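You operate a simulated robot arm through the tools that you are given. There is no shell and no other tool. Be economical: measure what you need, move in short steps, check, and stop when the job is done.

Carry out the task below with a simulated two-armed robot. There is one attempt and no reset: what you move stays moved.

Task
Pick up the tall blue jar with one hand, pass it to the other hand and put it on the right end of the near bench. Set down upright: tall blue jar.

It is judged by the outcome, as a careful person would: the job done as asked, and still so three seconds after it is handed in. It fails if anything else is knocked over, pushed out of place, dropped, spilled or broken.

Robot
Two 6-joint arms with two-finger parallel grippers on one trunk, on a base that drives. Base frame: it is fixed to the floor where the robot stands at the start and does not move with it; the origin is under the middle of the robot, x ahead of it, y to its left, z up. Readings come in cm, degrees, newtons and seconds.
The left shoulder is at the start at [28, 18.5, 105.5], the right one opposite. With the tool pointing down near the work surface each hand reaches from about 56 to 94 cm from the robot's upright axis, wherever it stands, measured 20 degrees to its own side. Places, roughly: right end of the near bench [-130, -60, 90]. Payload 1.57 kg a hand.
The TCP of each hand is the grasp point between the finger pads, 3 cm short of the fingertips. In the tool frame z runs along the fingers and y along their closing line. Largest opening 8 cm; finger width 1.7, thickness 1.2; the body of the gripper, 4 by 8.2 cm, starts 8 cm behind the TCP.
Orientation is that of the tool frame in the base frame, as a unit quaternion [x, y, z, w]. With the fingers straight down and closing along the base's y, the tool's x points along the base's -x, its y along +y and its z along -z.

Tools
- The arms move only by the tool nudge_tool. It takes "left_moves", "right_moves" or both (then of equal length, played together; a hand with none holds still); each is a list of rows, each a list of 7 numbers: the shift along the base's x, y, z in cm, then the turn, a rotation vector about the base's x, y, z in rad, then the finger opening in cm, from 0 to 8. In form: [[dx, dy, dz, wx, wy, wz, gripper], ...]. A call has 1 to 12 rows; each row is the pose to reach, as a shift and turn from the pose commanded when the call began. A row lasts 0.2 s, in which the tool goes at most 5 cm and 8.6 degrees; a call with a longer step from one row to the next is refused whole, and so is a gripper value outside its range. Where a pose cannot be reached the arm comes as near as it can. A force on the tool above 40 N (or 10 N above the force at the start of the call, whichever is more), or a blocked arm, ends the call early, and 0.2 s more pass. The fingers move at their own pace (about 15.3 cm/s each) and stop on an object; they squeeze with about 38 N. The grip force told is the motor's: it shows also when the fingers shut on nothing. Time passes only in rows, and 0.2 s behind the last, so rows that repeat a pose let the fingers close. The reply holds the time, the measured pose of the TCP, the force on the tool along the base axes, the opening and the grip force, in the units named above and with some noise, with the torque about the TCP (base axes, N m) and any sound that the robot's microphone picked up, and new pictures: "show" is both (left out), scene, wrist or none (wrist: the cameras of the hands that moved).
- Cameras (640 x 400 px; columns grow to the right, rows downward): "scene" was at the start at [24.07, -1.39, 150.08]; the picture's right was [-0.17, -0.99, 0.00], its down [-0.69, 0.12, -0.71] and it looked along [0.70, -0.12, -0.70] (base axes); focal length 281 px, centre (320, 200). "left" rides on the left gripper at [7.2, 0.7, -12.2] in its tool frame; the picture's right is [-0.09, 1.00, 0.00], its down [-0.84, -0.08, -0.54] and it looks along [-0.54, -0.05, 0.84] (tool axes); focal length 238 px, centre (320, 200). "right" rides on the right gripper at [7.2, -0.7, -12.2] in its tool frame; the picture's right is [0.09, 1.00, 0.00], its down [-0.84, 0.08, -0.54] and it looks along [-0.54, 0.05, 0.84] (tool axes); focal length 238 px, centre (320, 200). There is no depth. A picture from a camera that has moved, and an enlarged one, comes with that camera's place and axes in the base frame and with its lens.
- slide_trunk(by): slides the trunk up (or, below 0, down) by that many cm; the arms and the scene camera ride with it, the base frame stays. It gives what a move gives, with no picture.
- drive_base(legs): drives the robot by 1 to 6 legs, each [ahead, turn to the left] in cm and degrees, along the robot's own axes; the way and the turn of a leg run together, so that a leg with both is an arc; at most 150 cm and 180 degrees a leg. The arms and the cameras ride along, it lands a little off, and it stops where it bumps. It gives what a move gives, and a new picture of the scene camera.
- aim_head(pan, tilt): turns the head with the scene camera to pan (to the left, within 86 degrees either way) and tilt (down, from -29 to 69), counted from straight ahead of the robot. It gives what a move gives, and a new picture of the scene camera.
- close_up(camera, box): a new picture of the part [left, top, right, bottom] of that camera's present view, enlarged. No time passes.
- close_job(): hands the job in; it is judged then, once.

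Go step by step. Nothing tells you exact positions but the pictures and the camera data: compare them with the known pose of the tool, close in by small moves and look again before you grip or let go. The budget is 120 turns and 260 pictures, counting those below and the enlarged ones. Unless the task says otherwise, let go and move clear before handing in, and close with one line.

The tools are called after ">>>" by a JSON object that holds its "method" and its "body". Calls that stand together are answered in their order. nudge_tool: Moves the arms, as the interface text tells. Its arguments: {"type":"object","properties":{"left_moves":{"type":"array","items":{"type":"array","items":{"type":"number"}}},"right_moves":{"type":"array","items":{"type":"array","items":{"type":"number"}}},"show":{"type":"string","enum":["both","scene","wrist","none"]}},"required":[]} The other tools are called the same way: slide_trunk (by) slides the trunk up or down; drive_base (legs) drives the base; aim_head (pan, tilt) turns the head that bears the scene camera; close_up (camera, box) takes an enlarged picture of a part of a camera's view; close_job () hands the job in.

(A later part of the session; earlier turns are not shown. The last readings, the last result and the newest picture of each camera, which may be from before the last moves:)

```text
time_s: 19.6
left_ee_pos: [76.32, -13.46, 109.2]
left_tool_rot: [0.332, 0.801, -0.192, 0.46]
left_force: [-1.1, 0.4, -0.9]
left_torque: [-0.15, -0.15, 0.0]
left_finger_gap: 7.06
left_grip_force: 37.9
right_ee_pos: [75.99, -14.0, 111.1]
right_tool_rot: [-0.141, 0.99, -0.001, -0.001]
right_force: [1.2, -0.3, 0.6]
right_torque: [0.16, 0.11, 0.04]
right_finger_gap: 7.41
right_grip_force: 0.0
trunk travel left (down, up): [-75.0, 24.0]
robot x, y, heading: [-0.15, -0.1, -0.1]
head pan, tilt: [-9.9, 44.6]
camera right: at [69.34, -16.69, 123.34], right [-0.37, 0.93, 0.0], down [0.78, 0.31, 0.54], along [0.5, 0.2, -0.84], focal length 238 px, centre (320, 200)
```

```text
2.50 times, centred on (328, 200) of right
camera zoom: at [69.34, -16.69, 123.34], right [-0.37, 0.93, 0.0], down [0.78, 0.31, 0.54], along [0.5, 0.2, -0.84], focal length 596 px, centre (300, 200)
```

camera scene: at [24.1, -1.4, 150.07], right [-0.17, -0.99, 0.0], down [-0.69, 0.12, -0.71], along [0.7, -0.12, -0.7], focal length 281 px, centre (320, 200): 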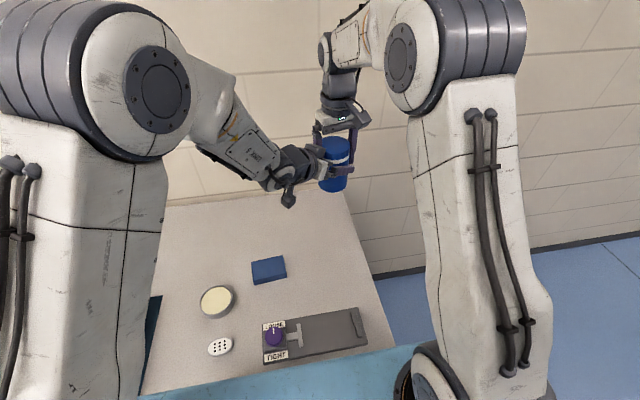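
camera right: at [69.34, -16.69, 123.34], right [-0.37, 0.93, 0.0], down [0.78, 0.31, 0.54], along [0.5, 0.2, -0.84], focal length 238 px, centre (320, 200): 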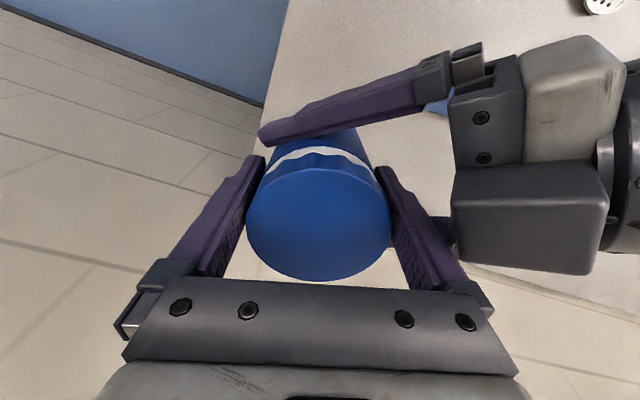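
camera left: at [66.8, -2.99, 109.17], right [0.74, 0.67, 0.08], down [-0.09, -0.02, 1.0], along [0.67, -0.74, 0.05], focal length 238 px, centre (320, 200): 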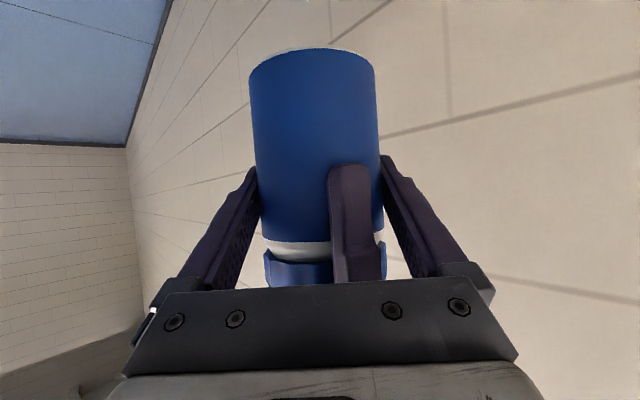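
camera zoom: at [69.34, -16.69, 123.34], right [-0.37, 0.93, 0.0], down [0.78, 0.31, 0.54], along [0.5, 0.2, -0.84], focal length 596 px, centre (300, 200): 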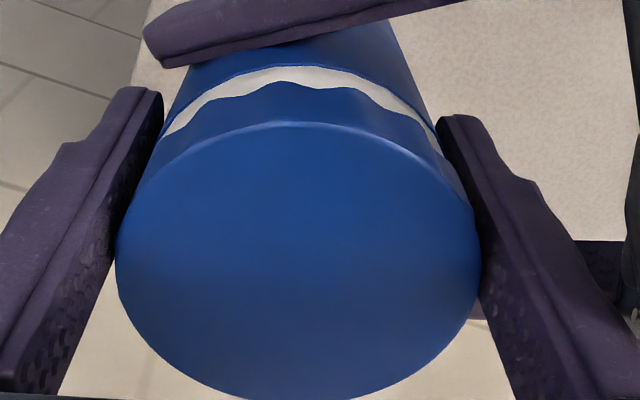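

The contact is nearly relieved. I'll raise the right hand slowly by 1 cm with a slightly wider gap and watch the forces.

>>> {"method": "nudge_tool", "body": {"right_moves": [[0, 0, 0.3, 0, 0, 0, 7.5], [0, 0, 0.6, 0, 0, 0, 7.5], [0, 0, 1.0, 0, 0, 0, 7.5]], "show": "wrist"}}

>>> {"method": "close_up", "body": {"camera": "scene", "box": [240, 100, 400, 200]}}

```text
time_s: 20.4
left_ee_pos: [76.39, -13.52, 109.4]
left_tool_rot: [0.332, 0.8, -0.192, 0.462]
left_force: [-6.5, 2.4, 5.5]
left_torque: [-0.1, -0.28, 0.1]
left_finger_gap: 7.04
left_grip_force: 37.6
right_ee_pos: [76.11, -14.09, 111.92]
right_tool_rot: [-0.14, 0.99, -0.001, -0.001]
right_force: [5.7, -2.3, -9.9]
right_torque: [-0.08, 0.17, -0.13]
right_finger_gap: 7.39
right_grip_force: 0.1
trunk travel left (down, up): [-75.0, 24.0]
robot x, y, heading: [-0.16, -0.1, -0.0]
head pan, tilt: [-9.9, 44.6]
camera right: at [69.35, -16.69, 124.26], right [-0.37, 0.93, 0.0], down [0.78, 0.31, 0.54], along [0.5, 0.2, -0.84], focal length 238 px, centre (320, 200)
```

right: 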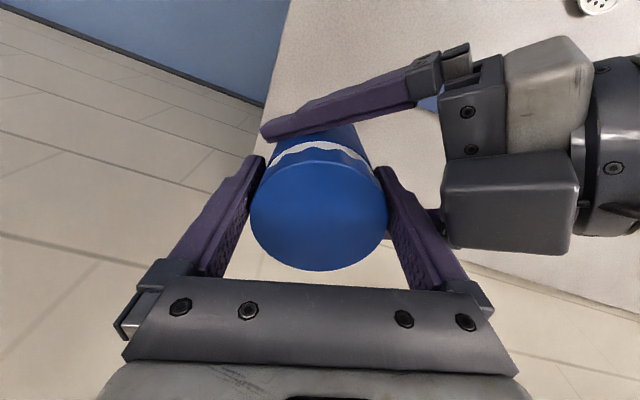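

```text
4.00 times, centred on (320, 150) of scene
camera zoom: at [24.1, -1.4, 150.07], right [-0.17, -0.99, 0.0], down [-0.69, 0.12, -0.71], along [0.7, -0.12, -0.7], focal length 1124 px, centre (320, 400)
```

zoom: 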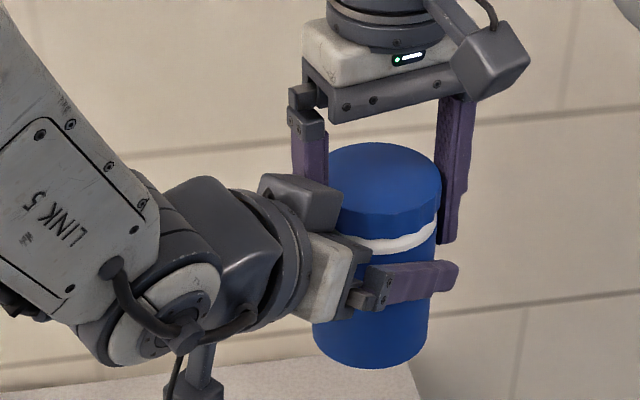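

The jar stays with the left hand while the right finger drags on the left gripper's slanted palm. Raising should free it, so I'll continue slowly with a tiny shift away from the palm.

>>> {"method": "nudge_tool", "body": {"right_moves": [[0.1, -0.1, 0.1, 0, 0, 0, 7.4], [0.1, -0.1, 0.5, 0, 0, 0, 7.4], [0.1, -0.1, 1.0, 0, 0, 0, 7.4]], "show": "wrist"}}

>>> {"method": "close_up", "body": {"camera": "scene", "box": [240, 100, 400, 200]}}

```text
time_s: 21.2
left_ee_pos: [76.31, -13.39, 109.08]
left_tool_rot: [0.33, 0.801, -0.191, 0.46]
left_force: [0.6, -3.4, -3.5]
left_torque: [0.21, 0.04, -0.04]
left_finger_gap: 7.0
left_grip_force: 37.5
right_ee_pos: [76.16, -14.14, 113.18]
right_tool_rot: [-0.142, 0.99, 0.001, 0.001]
right_force: [-0.6, 3.9, -1.4]
right_torque: [-0.08, 0.02, -0.01]
right_finger_gap: 7.73
right_grip_force: 1.7
trunk travel left (down, up): [-75.0, 24.0]
robot x, y, heading: [-0.03, 0.17, 0.0]
head pan, tilt: [-9.9, 44.6]
camera right: at [69.43, -16.8, 125.4], right [-0.37, 0.93, 0.0], down [0.78, 0.31, 0.54], along [0.51, 0.2, -0.84], focal length 238 px, centre (320, 200)
```

right: 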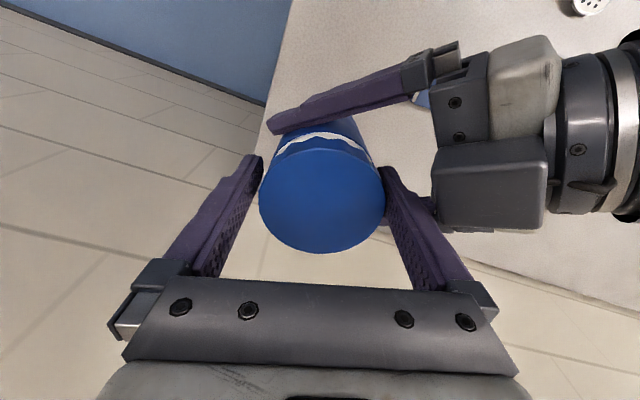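

```text
4.00 times, centred on (320, 150) of scene
camera zoom: at [24.1, -1.4, 150.07], right [-0.17, -0.99, 0.0], down [-0.69, 0.12, -0.71], along [0.7, -0.12, -0.7], focal length 1124 px, centre (320, 400)
```

zoom: 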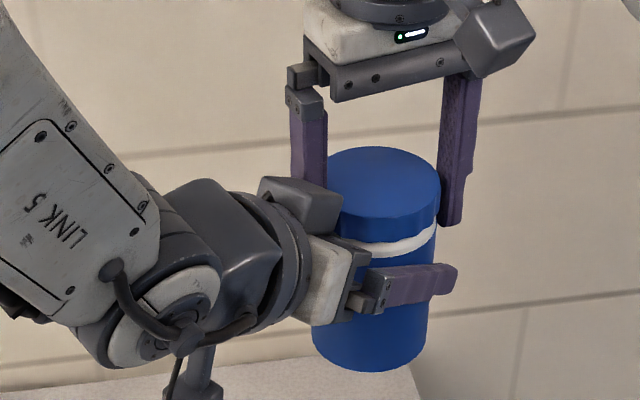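

It's freed: the left force now shows the jar's weight, and the jar has stayed upright. I'll relieve the slight jar contact and keep rising.

>>> {"method": "nudge_tool", "body": {"right_moves": [[-0.1, 0.2, 0.3, 0, 0, 0, 7.8], [-0.1, 0.2, 1, 0, 0, 0, 7.8], [-0.1, 0.2, 2, 0, 0, 0, 7.8], [-0.1, 0.2, 3, 0, 0, 0, 7.9]], "show": "wrist"}}

>>> {"method": "close_up", "body": {"camera": "scene", "box": [240, 100, 400, 200]}}

```text
time_s: 22.2
left_ee_pos: [76.31, -13.33, 108.82]
left_tool_rot: [0.331, 0.804, -0.19, 0.456]
left_force: [-1.0, 0.5, -5.4]
left_torque: [0.0, -0.04, -0.02]
left_finger_gap: 7.0
left_grip_force: 37.7
right_ee_pos: [75.9, -13.76, 116.46]
right_tool_rot: [-0.142, 0.99, 0.002, 0.0]
right_force: [1.0, 0.3, 0.3]
right_torque: [0.01, 0.04, 0.03]
right_finger_gap: 7.9
right_grip_force: 0.2
trunk travel left (down, up): [-75.0, 24.0]
robot x, y, heading: [0.08, 0.18, -0.2]
head pan, tilt: [-9.9, 44.6]
camera right: at [69.23, -16.53, 128.6], right [-0.37, 0.93, 0.0], down [0.78, 0.31, 0.54], along [0.5, 0.2, -0.84], focal length 238 px, centre (320, 200)
```

right: 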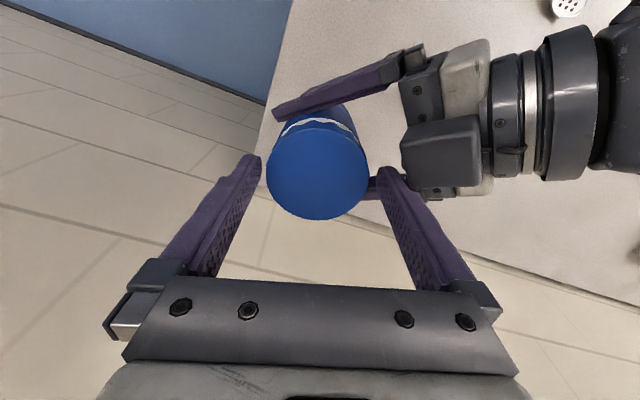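

```text
4.00 times, centred on (320, 150) of scene
camera zoom: at [24.1, -1.4, 150.07], right [-0.17, -0.99, 0.0], down [-0.69, 0.12, -0.71], along [0.7, -0.12, -0.7], focal length 1124 px, centre (320, 400)
```

zoom: 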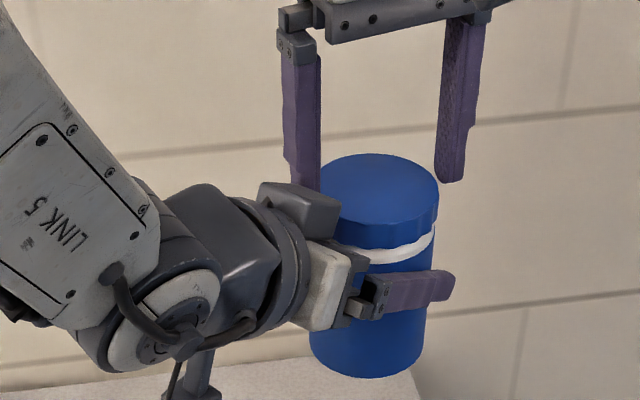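

The left hand alone holds the jar, with 5.4 N of weight. I'll raise the right hand fully clear and move it off to the right.

>>> {"method": "nudge_tool", "body": {"right_moves": [[0, 0, 3, 0, 0, 0, 8], [0, 0, 6, 0, 0, 0, 8], [0, -3, 8, 0, 0, 0, 8], [-1, -7, 9, 0, 0, 0, 8], [-4, -10, 9, 0, 0, 0, 8], [-7, -13, 9, 0, 0, 0, 8], [-10, -16, 9, 0, 0, 0, 8], [-13, -19, 9, 0, 0, 0, 8], [-16, -21, 9, 0, 0, 0, 8], [-16, -21, 9, 0, 0, 0, 8]], "show": "scene"}}

>>> {"method": "close_up", "body": {"camera": "left", "box": [160, 0, 480, 200]}}

>>> {"method": "close_up", "body": {"camera": "scene", "box": [240, 100, 400, 200]}}

```text
time_s: 24.4
left_ee_pos: [76.32, -13.47, 109.27]
left_tool_rot: [0.33, 0.801, -0.19, 0.462]
left_force: [0.1, -0.3, -4.9]
left_torque: [0.05, 0.01, -0.01]
left_finger_gap: 7.03
left_grip_force: 37.8
right_ee_pos: [59.74, -34.94, 124.98]
right_tool_rot: [-0.141, 0.99, 0.0, 0.0]
right_force: [0.4, -0.2, 0.8]
right_torque: [-0.03, -0.02, -0.01]
right_finger_gap: 8.01
right_grip_force: 0.1
trunk travel left (down, up): [-75.0, 24.0]
robot x, y, heading: [0.09, -0.09, 0.1]
head pan, tilt: [-9.9, 44.6]
camera scene: at [24.07, -1.4, 150.08], right [-0.17, -0.99, 0.0], down [-0.69, 0.12, -0.71], along [0.7, -0.12, -0.7], focal length 281 px, centre (320, 200)
```

scene: 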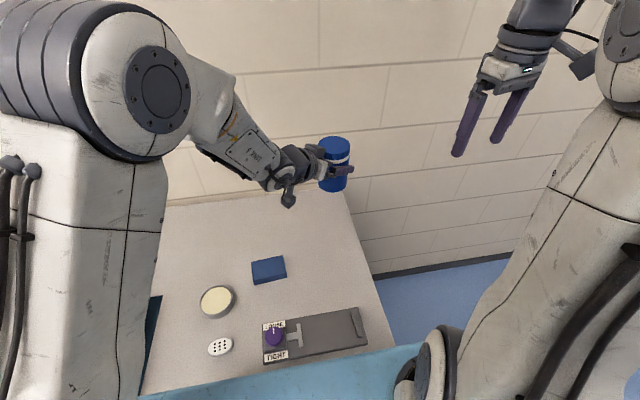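

```text
2.00 times, centred on (320, 100) of left
camera zoom: at [66.79, -2.97, 109.17], right [0.74, 0.67, 0.08], down [-0.09, -0.02, 1.0], along [0.67, -0.74, 0.05], focal length 477 px, centre (320, 400)
```

zoom: 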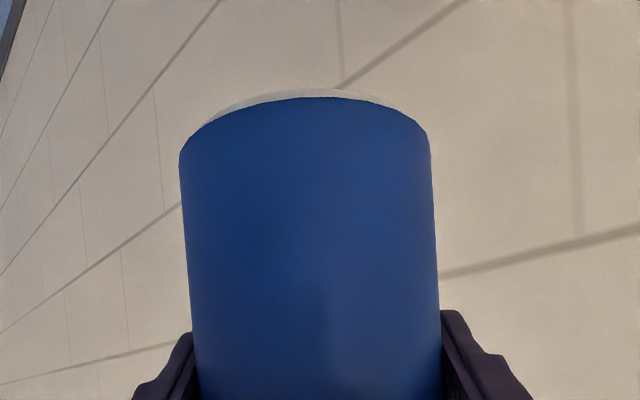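

```text
4.00 times, centred on (320, 150) of scene
camera zoom: at [24.07, -1.4, 150.08], right [-0.17, -0.99, 0.0], down [-0.69, 0.12, -0.71], along [0.7, -0.12, -0.7], focal length 1124 px, centre (320, 400)
```

zoom: 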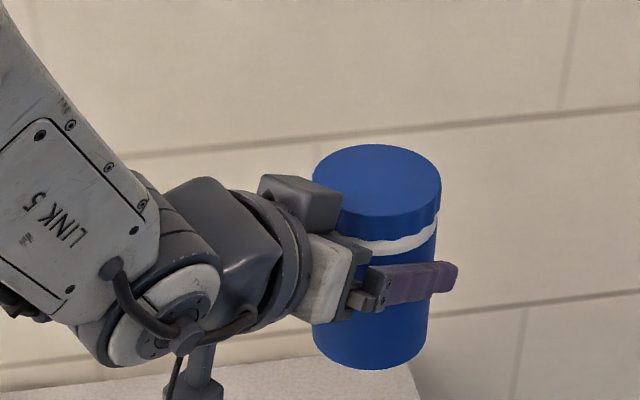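

The jar is upright and secure in the left hand. Before driving, I'll look to both sides to learn the room.

>>> {"method": "aim_head", "body": {"pan": -86, "tilt": 25}}

>>> {"method": "aim_head", "body": {"pan": 86, "tilt": 25}}

```text
time_s: 25.9
left_ee_pos: [76.37, -13.49, 109.29]
left_tool_rot: [0.33, 0.801, -0.192, 0.462]
left_force: [0.3, 0.5, -4.8]
left_torque: [0.02, 0.01, 0.0]
left_finger_gap: 7.03
left_grip_force: 38.1
right_ee_pos: [59.64, -34.92, 124.96]
right_tool_rot: [-0.141, 0.99, 0.0, 0.0]
right_force: [0.2, -0.2, -0.5]
right_torque: [0.02, -0.01, 0.0]
right_finger_gap: 8.01
right_grip_force: 0.0
trunk travel left (down, up): [-75.0, 24.0]
robot x, y, heading: [-0.07, 0.03, -0.0]
head pan, tilt: [-85.9, 25.0]
camera scene: at [16.71, -9.19, 153.08], right [-1.0, -0.07, 0.0], down [-0.03, 0.42, -0.91], along [0.06, -0.9, -0.42], focal length 281 px, centre (320, 200)
```

scene: 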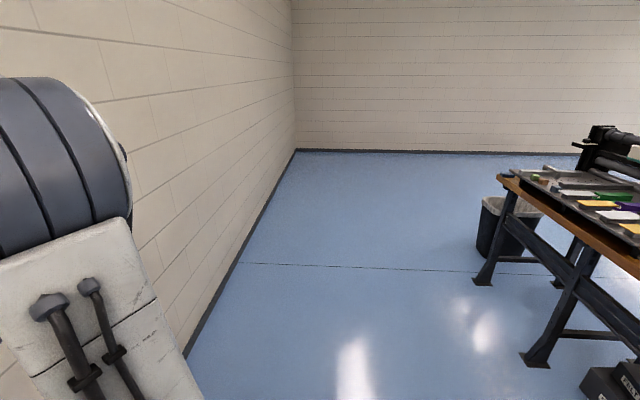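

```text
time_s: 28.5
left_ee_pos: [76.46, -13.45, 109.3]
left_tool_rot: [0.331, 0.8, -0.193, 0.461]
left_force: [-0.5, -0.3, -4.6]
left_torque: [0.05, 0.0, -0.02]
left_finger_gap: 7.03
left_grip_force: 37.6
right_ee_pos: [59.86, -34.94, 125.03]
right_tool_rot: [-0.141, 0.99, 0.0, 0.0]
right_force: [-0.4, -0.6, 0.3]
right_torque: [0.0, 0.01, 0.02]
right_finger_gap: 8.01
right_grip_force: 0.0
trunk travel left (down, up): [-75.0, 24.0]
robot x, y, heading: [0.08, -0.07, 0.1]
head pan, tilt: [85.9, 25.0]
camera scene: at [16.71, 9.19, 153.08], right [1.0, -0.07, 0.0], down [-0.03, -0.42, -0.91], along [0.06, 0.9, -0.42], focal length 281 px, centre (320, 200)
```

scene: 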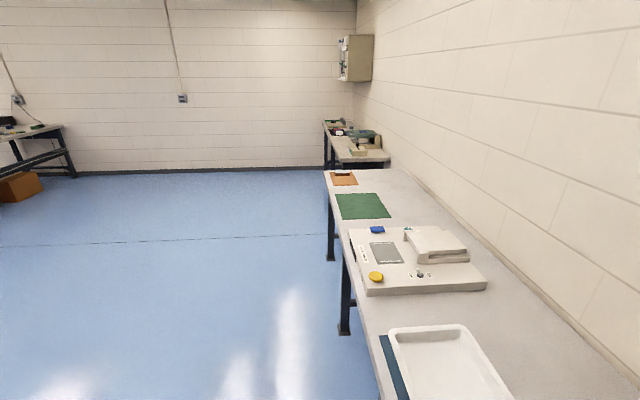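

The wooden bench behind the robot is the near bench, with its front edge at about x -90. I'll back off a little, turn left 90°, then look at its surface.

>>> {"method": "drive_base", "body": {"legs": [[-14, 0], [0, 90]]}}

>>> {"method": "aim_head", "body": {"pan": 80, "tilt": 35}}

```text
time_s: 33.6
left_ee_pos: [0.01, 76.26, 109.23]
left_tool_rot: [-0.329, 0.801, 0.189, 0.463]
left_force: [-0.2, 0.0, -5.4]
left_torque: [0.01, 0.03, -0.01]
left_finger_gap: 7.0
left_grip_force: 38.2
right_ee_pos: [21.45, 59.38, 124.97]
right_tool_rot: [0.796, -0.606, -0.001, 0.0]
right_force: [-1.0, -0.9, -0.3]
right_torque: [0.0, 0.01, 0.0]
right_finger_gap: 8.0
right_grip_force: 0.0
trunk travel left (down, up): [-75.0, 24.0]
robot x, y, heading: [-14.42, -0.53, 89.4]
head pan, tilt: [85.9, 25.0]
camera scene: at [-23.2, 16.82, 153.08], right [0.08, 1.0, 0.0], down [0.42, -0.03, -0.91], along [-0.9, 0.07, -0.42], focal length 281 px, centre (320, 200)
```

scene: 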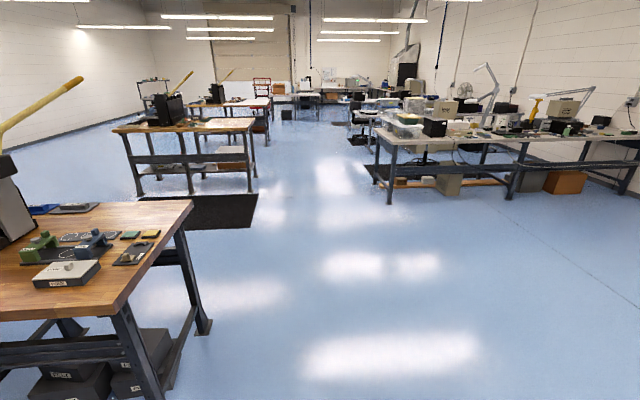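

```text
time_s: 34.4
left_ee_pos: [0.14, 76.39, 109.28]
left_tool_rot: [-0.328, 0.802, 0.188, 0.463]
left_force: [-0.5, 0.2, -4.8]
left_torque: [-0.02, 0.03, -0.03]
left_finger_gap: 7.03
left_grip_force: 37.7
right_ee_pos: [21.29, 59.37, 125.02]
right_tool_rot: [0.796, -0.605, -0.001, 0.001]
right_force: [-0.1, 0.2, 0.4]
right_torque: [-0.02, 0.0, 0.01]
right_finger_gap: 8.0
right_grip_force: 0.1
trunk travel left (down, up): [-75.0, 24.0]
robot x, y, heading: [-14.09, -0.09, 89.3]
head pan, tilt: [80.0, 35.0]
camera scene: at [-22.67, 17.69, 151.51], right [0.18, 0.98, 0.0], down [0.56, -0.11, -0.82], along [-0.81, 0.15, -0.57], focal length 281 px, centre (320, 200)
```

scene: 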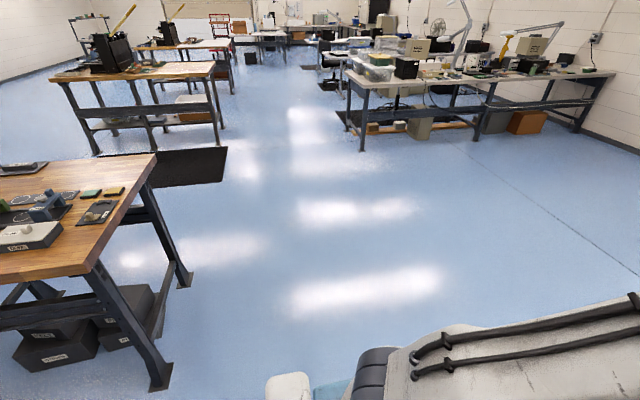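

The near bench spans about x -160 to -90, with its right end at y≈-38; the right-hand strip and front corner look fairly free. I'll reverse into place so the jar never sweeps over the bench, then turn to face it.

>>> {"method": "drive_base", "body": {"legs": [[0, -34], [-37, 0], [0, 124]]}}

>>> {"method": "aim_head", "body": {"pan": 20, "tilt": 45}}

```text
time_s: 43.5
left_ee_pos: [-111.71, -16.33, 109.18]
left_tool_rot: [0.799, -0.335, -0.46, -0.194]
left_force: [0.7, -0.4, -4.2]
left_torque: [-0.03, 0.01, 0.01]
left_finger_gap: 7.0
left_grip_force: 37.7
right_ee_pos: [-94.87, 4.94, 125.08]
right_tool_rot: [0.991, 0.136, 0.0, 0.001]
right_force: [-0.1, 0.2, -0.5]
right_torque: [0.0, -0.01, 0.04]
right_finger_gap: 7.99
right_grip_force: 0.1
trunk travel left (down, up): [-75.0, 24.0]
robot x, y, heading: [-35.59, -30.54, 179.5]
head pan, tilt: [80.0, 35.0]
camera scene: at [-53.12, -38.99, 151.5], right [-0.98, 0.18, 0.0], down [0.11, 0.56, -0.82], along [-0.15, -0.81, -0.57], focal length 281 px, centre (320, 200)
```

scene: 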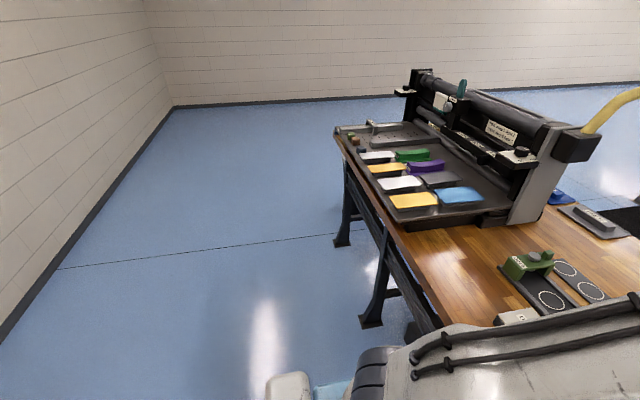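

```text
time_s: 44.8
left_ee_pos: [-111.79, -16.37, 109.26]
left_tool_rot: [0.799, -0.336, -0.46, -0.194]
left_force: [0.8, 1.2, -4.3]
left_torque: [-0.02, -0.02, 0.05]
left_finger_gap: 7.03
left_grip_force: 38.0
right_ee_pos: [-94.88, 4.93, 125.01]
right_tool_rot: [0.991, 0.136, 0.0, 0.0]
right_force: [-0.7, -0.4, -0.1]
right_torque: [-0.01, 0.01, 0.01]
right_finger_gap: 7.99
right_grip_force: 0.0
trunk travel left (down, up): [-75.0, 24.0]
robot x, y, heading: [-35.34, -30.71, 179.4]
head pan, tilt: [20.0, 45.0]
camera scene: at [-59.17, -33.06, 150.02], right [-0.33, 0.94, 0.0], down [0.67, 0.24, -0.71], along [-0.67, -0.24, -0.71], focal length 281 px, centre (320, 200)
```

scene: 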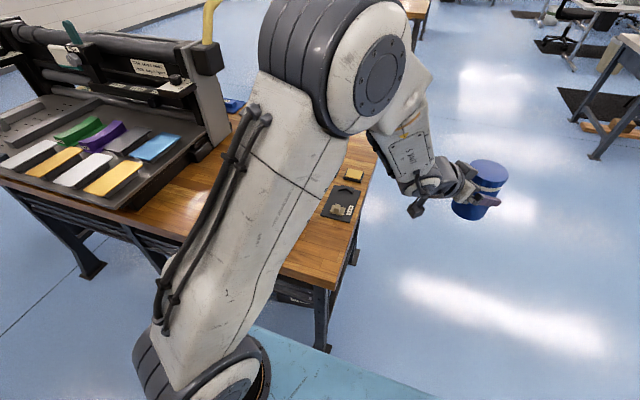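

My left arm hides part of the bench from here. I'll reposition diagonally off the bench's right end (heading 225°), from where the hand points straight in over the front edge and the head can see the spot.

>>> {"method": "drive_base", "body": {"legs": [[0, -108.4], [47.7, 0], [0, 154]]}}

>>> {"method": "aim_head", "body": {"pan": -5, "tilt": 40}}

```text
time_s: 58.6
left_ee_pos: [-84.5, -27.17, 109.16]
left_tool_rot: [0.866, -0.031, -0.499, -0.018]
left_force: [0.9, 0.2, -4.2]
left_torque: [0.04, -0.04, 0.0]
left_finger_gap: 6.98
left_grip_force: 37.6
right_ee_pos: [-85.9, -0.24, 125.02]
right_tool_rot: [0.878, 0.478, 0.0, 0.001]
right_force: [0.2, 0.2, 0.7]
right_torque: [-0.01, 0.02, 0.02]
right_finger_gap: 8.01
right_grip_force: 0.0
trunk travel left (down, up): [-75.0, 24.0]
robot x, y, heading: [-17.74, 12.55, -138.7]
head pan, tilt: [20.0, 45.0]
camera scene: at [-33.97, -4.96, 150.02], right [-0.87, 0.49, 0.0], down [0.34, 0.62, -0.71], along [-0.34, -0.62, -0.71], focal length 281 px, centre (320, 200)
```

scene: 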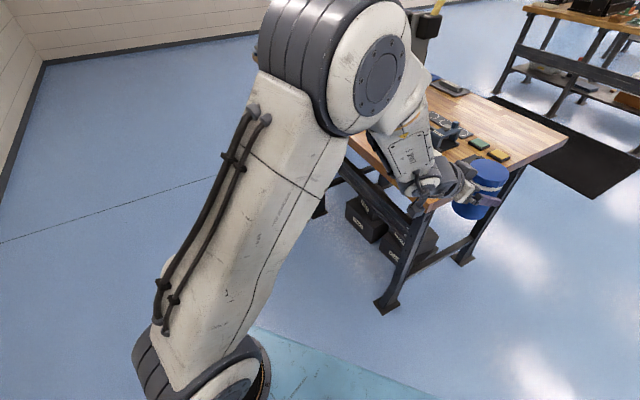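

```text
time_s: 59.5
left_ee_pos: [-84.46, -27.3, 109.25]
left_tool_rot: [0.866, -0.03, -0.498, -0.018]
left_force: [-0.3, -0.7, -5.3]
left_torque: [0.0, -0.05, 0.01]
left_finger_gap: 6.98
left_grip_force: 38.4
right_ee_pos: [-85.91, -0.06, 125.07]
right_tool_rot: [0.879, 0.478, 0.0, 0.0]
right_force: [0.2, 0.3, -0.4]
right_torque: [0.02, 0.02, -0.02]
right_finger_gap: 7.99
right_grip_force: 0.1
trunk travel left (down, up): [-75.0, 24.0]
robot x, y, heading: [-18.23, 12.84, -139.1]
head pan, tilt: [-5.0, 40.0]
camera scene: at [-36.89, -2.85, 150.74], right [-0.59, 0.81, 0.0], down [0.52, 0.38, -0.77], along [-0.62, -0.45, -0.64], focal length 281 px, centre (320, 200)
```

scene: 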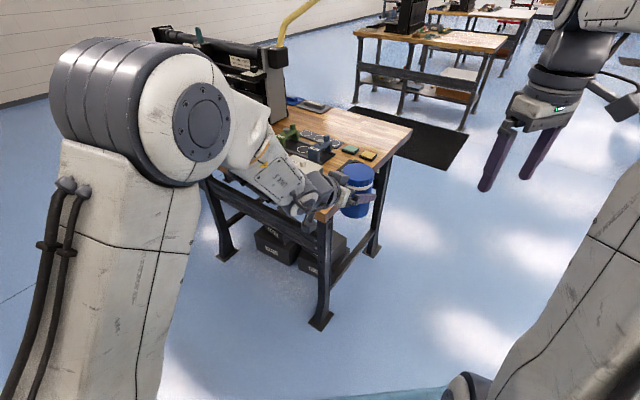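

I'm now diagonal to the bench's right end, with the jar just off its corner. I'll enlarge the bench top to find a free spot.

>>> {"method": "close_up", "body": {"camera": "scene", "box": [240, 90, 432, 210]}}

```text
3.33 times, centred on (336, 150) of scene
camera zoom: at [-36.89, -2.85, 150.74], right [-0.59, 0.81, 0.0], down [0.52, 0.38, -0.77], along [-0.62, -0.45, -0.64], focal length 936 px, centre (267, 367)
```

zoom: 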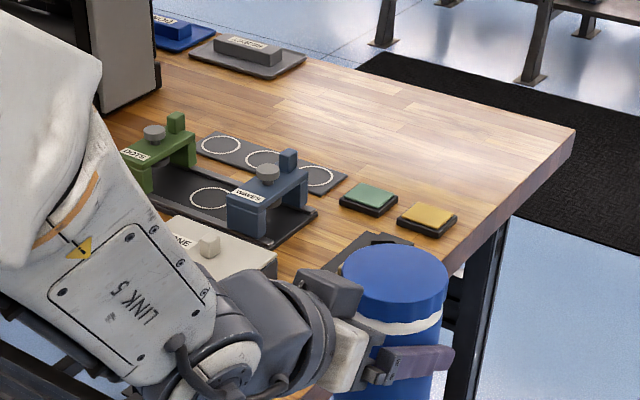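

The back-right part of the bench, around [-147, -54], is wide and free. I'll drive round off the bench's right end so the hand reaches in over that end with nothing beneath it.

>>> {"method": "drive_base", "body": {"legs": [[0, -50.2], [149, 0], [0, 119]]}}

>>> {"method": "aim_head", "body": {"pan": -5, "tilt": 45}}

```text
time_s: 74.1
left_ee_pos: [-150.38, -40.64, 109.17]
left_tool_rot: [0.727, 0.472, -0.419, 0.271]
left_force: [-1.0, 0.2, -4.5]
left_torque: [0.07, 0.02, 0.0]
left_finger_gap: 6.97
left_grip_force: 37.7
right_ee_pos: [-176.31, -32.79, 124.99]
right_tool_rot: [0.446, 0.895, 0.0, 0.0]
right_force: [0.4, -0.3, 1.0]
right_torque: [0.01, 0.0, 0.0]
right_finger_gap: 8.01
right_grip_force: 0.0
trunk travel left (down, up): [-75.0, 24.0]
robot x, y, heading: [-164.9, 35.42, -69.3]
head pan, tilt: [-5.0, 40.0]
camera scene: at [-156.95, 12.43, 150.74], right [-0.96, -0.27, 0.0], down [-0.18, 0.62, -0.77], along [0.21, -0.74, -0.64], focal length 281 px, centre (320, 200)
```

scene: 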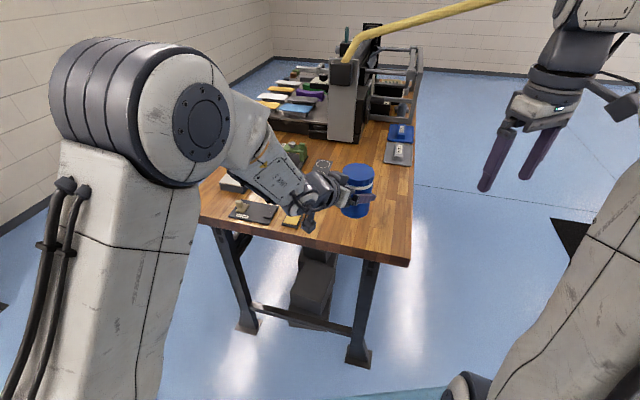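

```text
time_s: 74.8
left_ee_pos: [-150.4, -40.56, 109.17]
left_tool_rot: [0.727, 0.472, -0.419, 0.271]
left_force: [-0.2, -0.4, -5.4]
left_torque: [0.04, -0.01, 0.02]
left_finger_gap: 6.97
left_grip_force: 37.9
right_ee_pos: [-176.43, -32.48, 124.94]
right_tool_rot: [0.447, 0.895, -0.001, 0.0]
right_force: [-0.3, -1.0, 0.0]
right_torque: [-0.02, 0.01, 0.02]
right_finger_gap: 7.99
right_grip_force: 0.2
trunk travel left (down, up): [-75.0, 24.0]
robot x, y, heading: [-164.7, 35.49, -69.2]
head pan, tilt: [-5.0, 45.0]
camera scene: at [-157.05, 12.79, 150.02], right [-0.96, -0.27, 0.0], down [-0.19, 0.68, -0.71], along [0.19, -0.68, -0.71], focal length 281 px, centre (320, 200)
```

scene: 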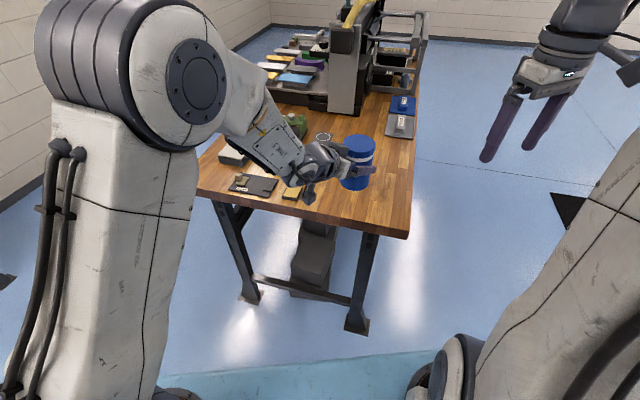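

The free wood lies just under and beyond the jar from here. I'll drive 13 cm forward so the jar is over about [-146, -53].

>>> {"method": "drive_base", "body": {"legs": [[13, 0]]}}

>>> {"method": "close_up", "body": {"camera": "scene", "box": [230, 100, 422, 220]}}

```text
time_s: 76.0
left_ee_pos: [-145.75, -52.86, 109.19]
left_tool_rot: [0.727, 0.472, -0.419, 0.271]
left_force: [-0.4, -0.1, -4.1]
left_torque: [0.05, -0.05, 0.03]
left_finger_gap: 6.98
left_grip_force: 38.1
right_ee_pos: [-171.77, -44.93, 125.05]
right_tool_rot: [0.446, 0.895, -0.001, 0.001]
right_force: [-0.6, 0.0, -0.5]
right_torque: [-0.01, -0.03, 0.01]
right_finger_gap: 8.02
right_grip_force: 0.1
trunk travel left (down, up): [-75.0, 24.0]
robot x, y, heading: [-160.25, 23.37, -68.8]
head pan, tilt: [-5.0, 45.0]
camera scene: at [-152.4, 0.53, 150.02], right [-0.96, -0.27, 0.0], down [-0.19, 0.68, -0.71], along [0.19, -0.68, -0.71], focal length 281 px, centre (320, 200)
```

scene: 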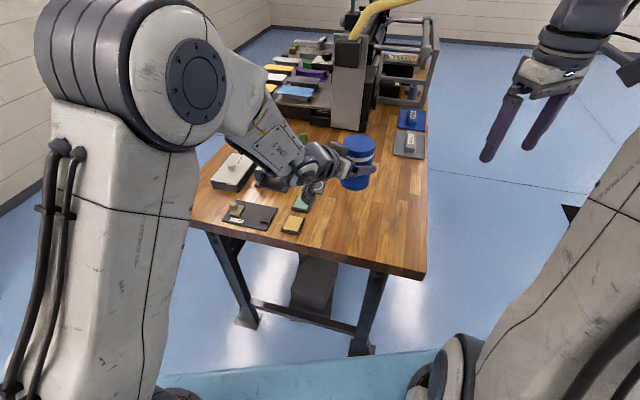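

```text
3.33 times, centred on (326, 160) of scene
camera zoom: at [-152.4, 0.53, 150.02], right [-0.96, -0.27, 0.0], down [-0.19, 0.68, -0.71], along [0.19, -0.68, -0.71], focal length 936 px, centre (300, 333)
```

zoom: 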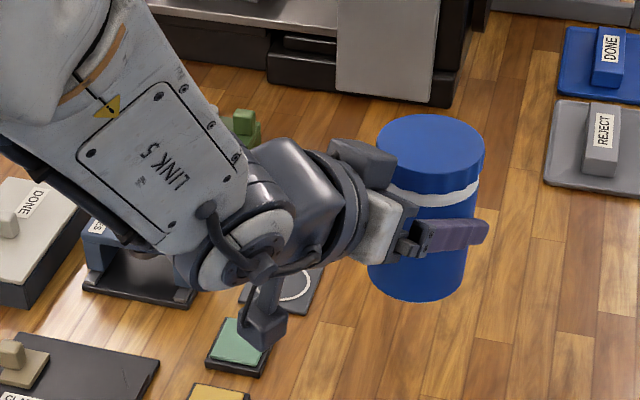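

The landing spot is plain wood, with the nearest pads over 10 cm away. I'll lower 11 cm, leaving roughly 3 cm of clearance, and look.

>>> {"method": "nudge_tool", "body": {"left_moves": [[0, 0, -2, 0, 0, 0, 6], [0, 0, -4, 0, 0, 0, 6], [0, 0, -6, 0, 0, 0, 6], [0, 0, -8, 0, 0, 0, 6], [0, 0, -10, 0, 0, 0, 6], [0, 0, -11, 0, 0, 0, 6], [0, 0, -11, 0, 0, 0, 6]]}}

>>> {"method": "close_up", "body": {"camera": "scene", "box": [230, 130, 422, 250]}}

```text
time_s: 77.6
left_ee_pos: [-145.65, -52.96, 98.33]
left_tool_rot: [0.727, 0.471, -0.419, 0.272]
left_force: [-0.2, -0.1, -4.5]
left_torque: [0.04, -0.05, 0.0]
left_finger_gap: 7.0
left_grip_force: 38.6
right_ee_pos: [-171.71, -45.03, 124.97]
right_tool_rot: [0.446, 0.895, 0.0, 0.0]
right_force: [-0.6, 0.4, -0.6]
right_torque: [-0.02, -0.02, 0.03]
right_finger_gap: 8.0
right_grip_force: 0.1
trunk travel left (down, up): [-75.0, 24.0]
robot x, y, heading: [-160.3, 23.01, -69.0]
head pan, tilt: [-5.0, 45.0]
camera scene: at [-152.38, 0.47, 150.02], right [-0.96, -0.27, 0.0], down [-0.19, 0.68, -0.71], along [0.19, -0.68, -0.71], focal length 281 px, centre (320, 200)
camera left: at [-139.39, -40.31, 98.2], right [0.89, -0.45, 0.08], down [-0.05, 0.08, 1.0], along [-0.45, -0.89, 0.05], focal length 238 px, centre (320, 200)
```

scene: 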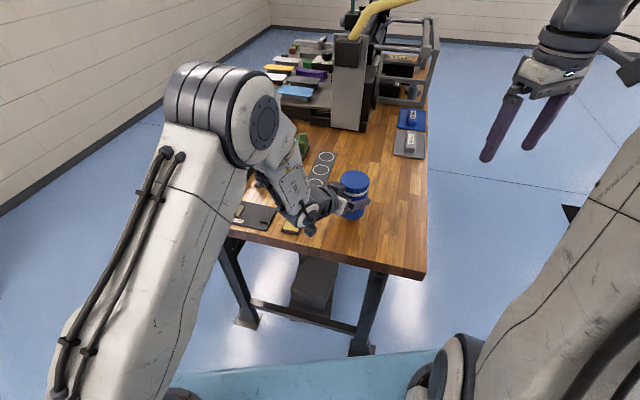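
left: 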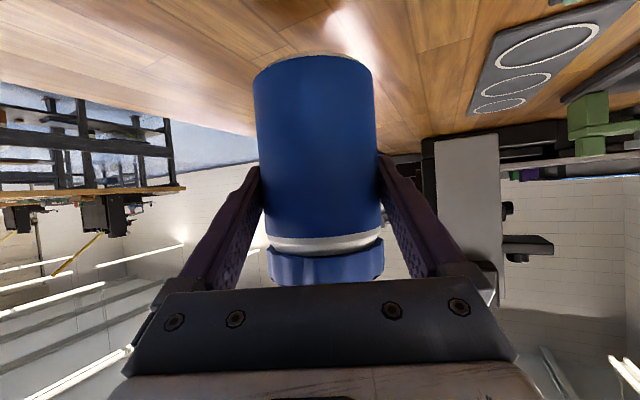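

```text
3.33 times, centred on (326, 190) of scene
camera zoom: at [-152.38, 0.47, 150.02], right [-0.96, -0.27, 0.0], down [-0.19, 0.68, -0.71], along [0.19, -0.68, -0.71], focal length 936 px, centre (300, 233)
```

zoom: 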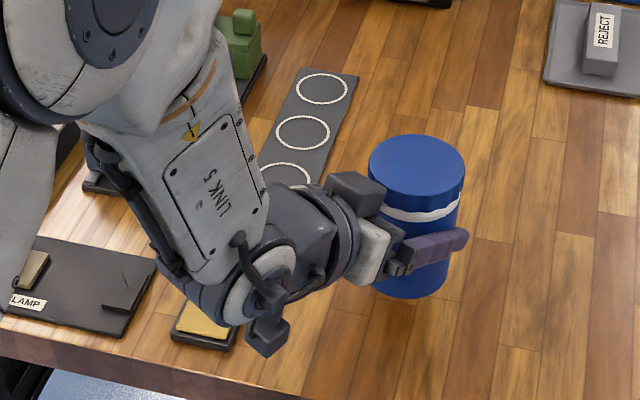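

Clear all round, with the bench just under the jar. I'll lower 2 cm more slowly and watch the force.

>>> {"method": "nudge_tool", "body": {"left_moves": [[0, 0, -0.4, 0, 0, 0, 6], [0, 0, -0.8, 0, 0, 0, 6], [0, 0, -1.2, 0, 0, 0, 6], [0, 0, -1.6, 0, 0, 0, 6], [0, 0, -2.0, 0, 0, 0, 6], [0, 0, -2.0, 0, 0, 0, 6]], "show": "wrist"}}

>>> {"method": "close_up", "body": {"camera": "left", "box": [220, 30, 412, 150]}}

>>> {"method": "close_up", "body": {"camera": "scene", "box": [280, 150, 408, 230]}}

```text
time_s: 79.0
left_ee_pos: [-145.68, -52.91, 96.26]
left_tool_rot: [0.727, 0.471, -0.42, 0.269]
left_force: [-0.8, -0.5, -4.8]
left_torque: [0.02, -0.05, 0.01]
left_finger_gap: 6.99
left_grip_force: 38.3
right_ee_pos: [-171.7, -44.99, 125.13]
right_tool_rot: [0.447, 0.895, 0.001, 0.0]
right_force: [-0.3, -0.1, -0.1]
right_torque: [0.03, 0.02, 0.01]
right_finger_gap: 7.98
right_grip_force: 0.0
trunk travel left (down, up): [-75.0, 24.0]
robot x, y, heading: [-160.37, 23.15, -69.4]
head pan, tilt: [-5.0, 45.0]
camera left: at [-139.39, -40.24, 96.14], right [0.89, -0.45, 0.08], down [-0.05, 0.07, 1.0], along [-0.45, -0.89, 0.04], focal length 238 px, centre (320, 200)
```

left: 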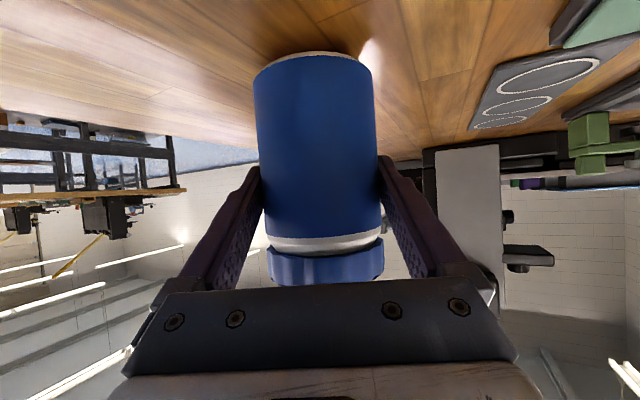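

```text
3.33 times, centred on (316, 90) of left
camera zoom: at [-139.39, -40.24, 96.14], right [0.89, -0.45, 0.08], down [-0.05, 0.07, 1.0], along [-0.45, -0.89, 0.04], focal length 794 px, centre (333, 567)
```

zoom: 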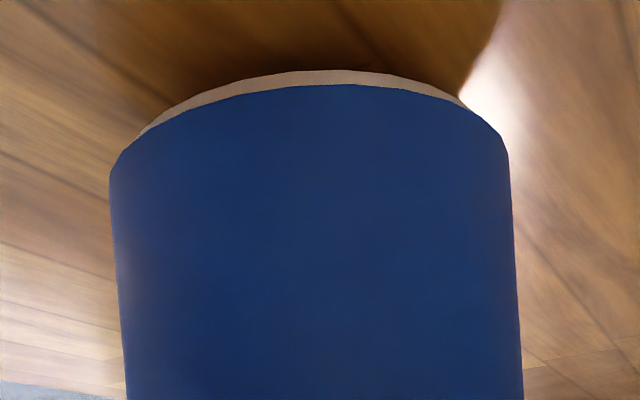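

```text
5.00 times, centred on (344, 190) of scene
camera zoom: at [-152.38, 0.48, 150.02], right [-0.96, -0.27, 0.0], down [-0.19, 0.68, -0.71], along [0.19, -0.68, -0.71], focal length 1405 px, centre (200, 250)
```

zoom: 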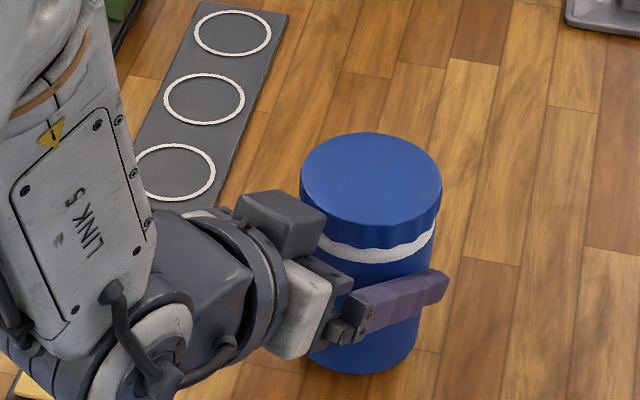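

No contact yet, and the gap is small. I'll continue in 2 mm steps until touch.

>>> {"method": "nudge_tool", "body": {"left_moves": [[0, 0, -0.2, 0, 0, 0, 6], [0, 0, -0.4, 0, 0, 0, 6], [0, 0, -0.6, 0, 0, 0, 6], [0, 0, -0.8, 0, 0, 0, 6], [0, 0, -0.8, 0, 0, 0, 6]], "show": "wrist"}}

>>> {"method": "close_up", "body": {"camera": "scene", "box": [280, 150, 408, 230]}}

```text
time_s: 80.2
left_ee_pos: [-145.73, -52.99, 95.44]
left_tool_rot: [0.728, 0.471, -0.421, 0.268]
left_force: [0.3, -0.4, -4.8]
left_torque: [0.01, -0.04, -0.03]
left_finger_gap: 6.98
left_grip_force: 37.6
right_ee_pos: [-171.61, -45.07, 125.01]
right_tool_rot: [0.446, 0.895, 0.0, 0.0]
right_force: [0.9, 0.8, 0.5]
right_torque: [0.01, 0.03, -0.02]
right_finger_gap: 7.97
right_grip_force: 0.1
trunk travel left (down, up): [-75.0, 24.0]
robot x, y, heading: [-160.28, 23.11, -69.2]
head pan, tilt: [-5.0, 45.0]
camera left: at [-139.32, -40.3, 95.34], right [0.89, -0.45, 0.07], down [-0.04, 0.07, 1.0], along [-0.46, -0.89, 0.04], focal length 238 px, centre (320, 200)
```

left: 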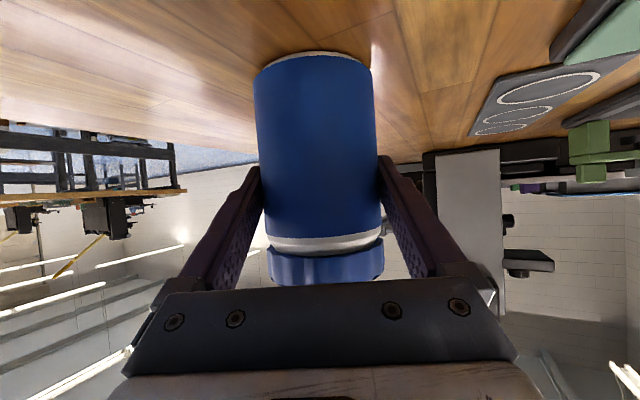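

```text
5.00 times, centred on (344, 190) of scene
camera zoom: at [-152.38, 0.48, 150.02], right [-0.96, -0.27, 0.0], down [-0.19, 0.68, -0.71], along [0.19, -0.68, -0.71], focal length 1405 px, centre (200, 250)
```

zoom: 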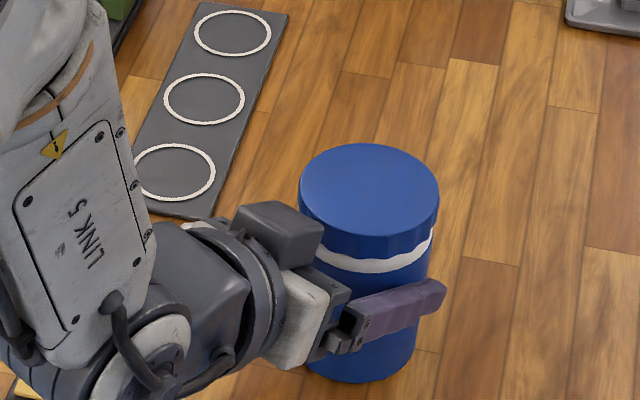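

Still no contact. I'll continue another 1 cm in fine steps.

>>> {"method": "nudge_tool", "body": {"left_moves": [[0, 0, -0.2, 0, 0, 0, 6], [0, 0, -0.4, 0, 0, 0, 6], [0, 0, -0.6, 0, 0, 0, 6], [0, 0, -0.8, 0, 0, 0, 6], [0, 0, -0.8, 0, 0, 0, 6]], "show": "wrist"}}

>>> {"method": "close_up", "body": {"camera": "scene", "box": [240, 150, 432, 270]}}

```text
time_s: 81.4
left_ee_pos: [-145.83, -53.05, 95.01]
left_tool_rot: [0.725, 0.471, -0.425, 0.27]
left_force: [0.3, 1.4, 26.9]
left_torque: [-0.51, -0.25, -0.03]
left_finger_gap: 7.01
left_grip_force: 37.8
right_ee_pos: [-171.68, -44.82, 125.06]
right_tool_rot: [0.446, 0.895, 0.0, 0.001]
right_force: [0.2, -0.9, -0.7]
right_torque: [0.0, -0.02, 0.02]
right_finger_gap: 8.0
right_grip_force: 0.1
trunk travel left (down, up): [-75.0, 24.0]
robot x, y, heading: [-160.39, 23.11, -69.3]
head pan, tilt: [-5.0, 45.0]
camera left: at [-139.38, -40.49, 94.88], right [0.89, -0.45, 0.07], down [-0.04, 0.08, 1.0], along [-0.46, -0.89, 0.05], focal length 238 px, centre (320, 200)
```

left: 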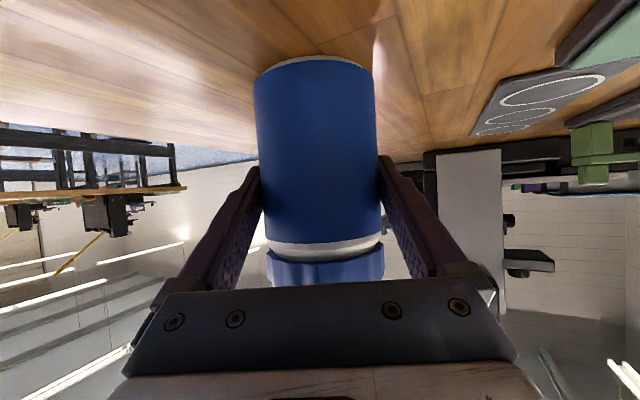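

```text
3.33 times, centred on (336, 210) of scene
camera zoom: at [-152.4, 0.63, 150.06], right [-0.96, -0.27, 0.0], down [-0.19, 0.68, -0.71], along [0.19, -0.68, -0.71], focal length 936 px, centre (267, 167)
```

zoom: 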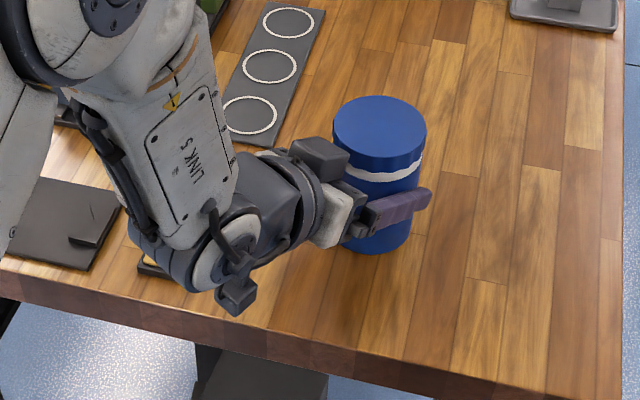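

The jar has touched down (force rose to +27 N at the expected height). I'll ease up 3 mm to unload it before letting go.

>>> {"method": "nudge_tool", "body": {"left_moves": [[0, 0, 0.15, 0, 0, 0, 6], [0, 0, 0.3, 0, 0, 0, 6], [0, 0, 0.3, 0, 0, 0, 6]], "show": "none"}}

```text
time_s: 82.2
left_ee_pos: [-145.8, -52.97, 94.99]
left_tool_rot: [0.727, 0.471, -0.423, 0.267]
left_force: [-1.0, -6.9, 14.5]
left_torque: [-1.14, 0.15, 0.0]
left_finger_gap: 6.99
left_grip_force: 37.9
right_ee_pos: [-171.67, -44.95, 124.93]
right_tool_rot: [0.447, 0.894, 0.001, 0.0]
right_force: [0.8, 0.4, -0.5]
right_torque: [-0.01, 0.01, -0.01]
right_finger_gap: 8.01
right_grip_force: 0.1
trunk travel left (down, up): [-75.0, 24.0]
robot x, y, heading: [-160.45, 23.11, -69.2]
head pan, tilt: [-5.0, 45.0]
```

There's still about 19 N of support and some twist. I'll ease up another 2 mm and look.

>>> {"method": "nudge_tool", "body": {"left_moves": [[0, 0, 0.1, 0, 0, 0, 6], [0, 0, 0.2, 0, 0, 0, 6], [0, 0, 0.2, 0, 0, 0, 6]]}}

>>> {"method": "close_up", "body": {"camera": "scene", "box": [280, 160, 408, 240]}}

>>> {"method": "close_up", "body": {"camera": "left", "box": [220, 30, 412, 150]}}

```text
time_s: 83.0
left_ee_pos: [-145.65, -52.77, 95.01]
left_tool_rot: [0.727, 0.473, -0.42, 0.267]
left_force: [-1.6, -4.3, 6.6]
left_torque: [-0.75, 0.22, -0.05]
left_finger_gap: 6.98
left_grip_force: 38.4
right_ee_pos: [-171.75, -45.0, 125.06]
right_tool_rot: [0.446, 0.895, 0.0, -0.001]
right_force: [0.2, 0.1, 0.2]
right_torque: [-0.01, -0.01, -0.01]
right_finger_gap: 8.01
right_grip_force: 0.2
trunk travel left (down, up): [-75.0, 24.0]
robot x, y, heading: [-160.17, 23.65, -69.2]
head pan, tilt: [-5.0, 45.0]
camera scene: at [-152.4, 0.52, 150.02], right [-0.96, -0.27, 0.0], down [-0.19, 0.68, -0.71], along [0.19, -0.68, -0.71], focal length 281 px, centre (320, 200)
camera left: at [-139.35, -40.23, 95.06], right [0.89, -0.45, 0.07], down [-0.04, 0.07, 1.0], along [-0.46, -0.89, 0.04], focal length 238 px, centre (320, 200)
```

scene: 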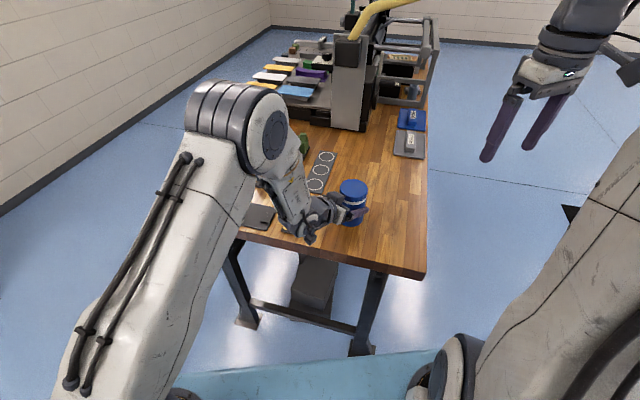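
left: 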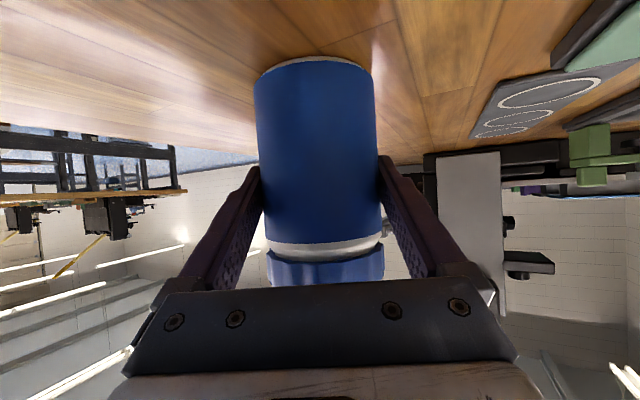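

```text
5.00 times, centred on (344, 200) of scene
camera zoom: at [-152.4, 0.52, 150.02], right [-0.96, -0.27, 0.0], down [-0.19, 0.68, -0.71], along [0.19, -0.68, -0.71], focal length 1405 px, centre (200, 200)
```

zoom: 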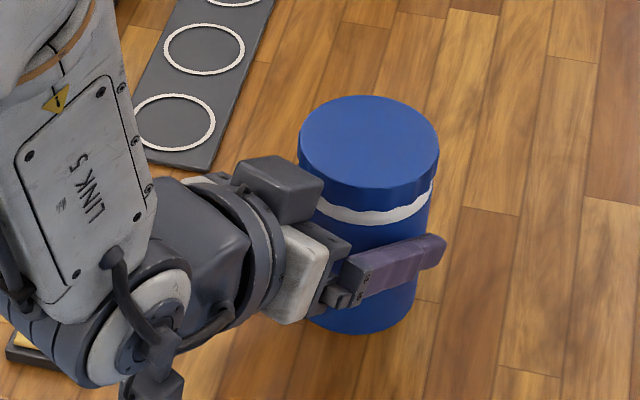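

```text
3.33 times, centred on (316, 90) of left
camera zoom: at [-139.35, -40.23, 95.06], right [0.89, -0.45, 0.07], down [-0.04, 0.07, 1.0], along [-0.46, -0.89, 0.04], focal length 794 px, centre (333, 567)
```

zoom: 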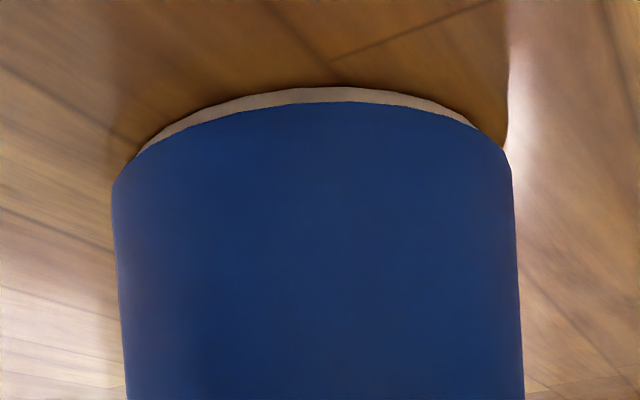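

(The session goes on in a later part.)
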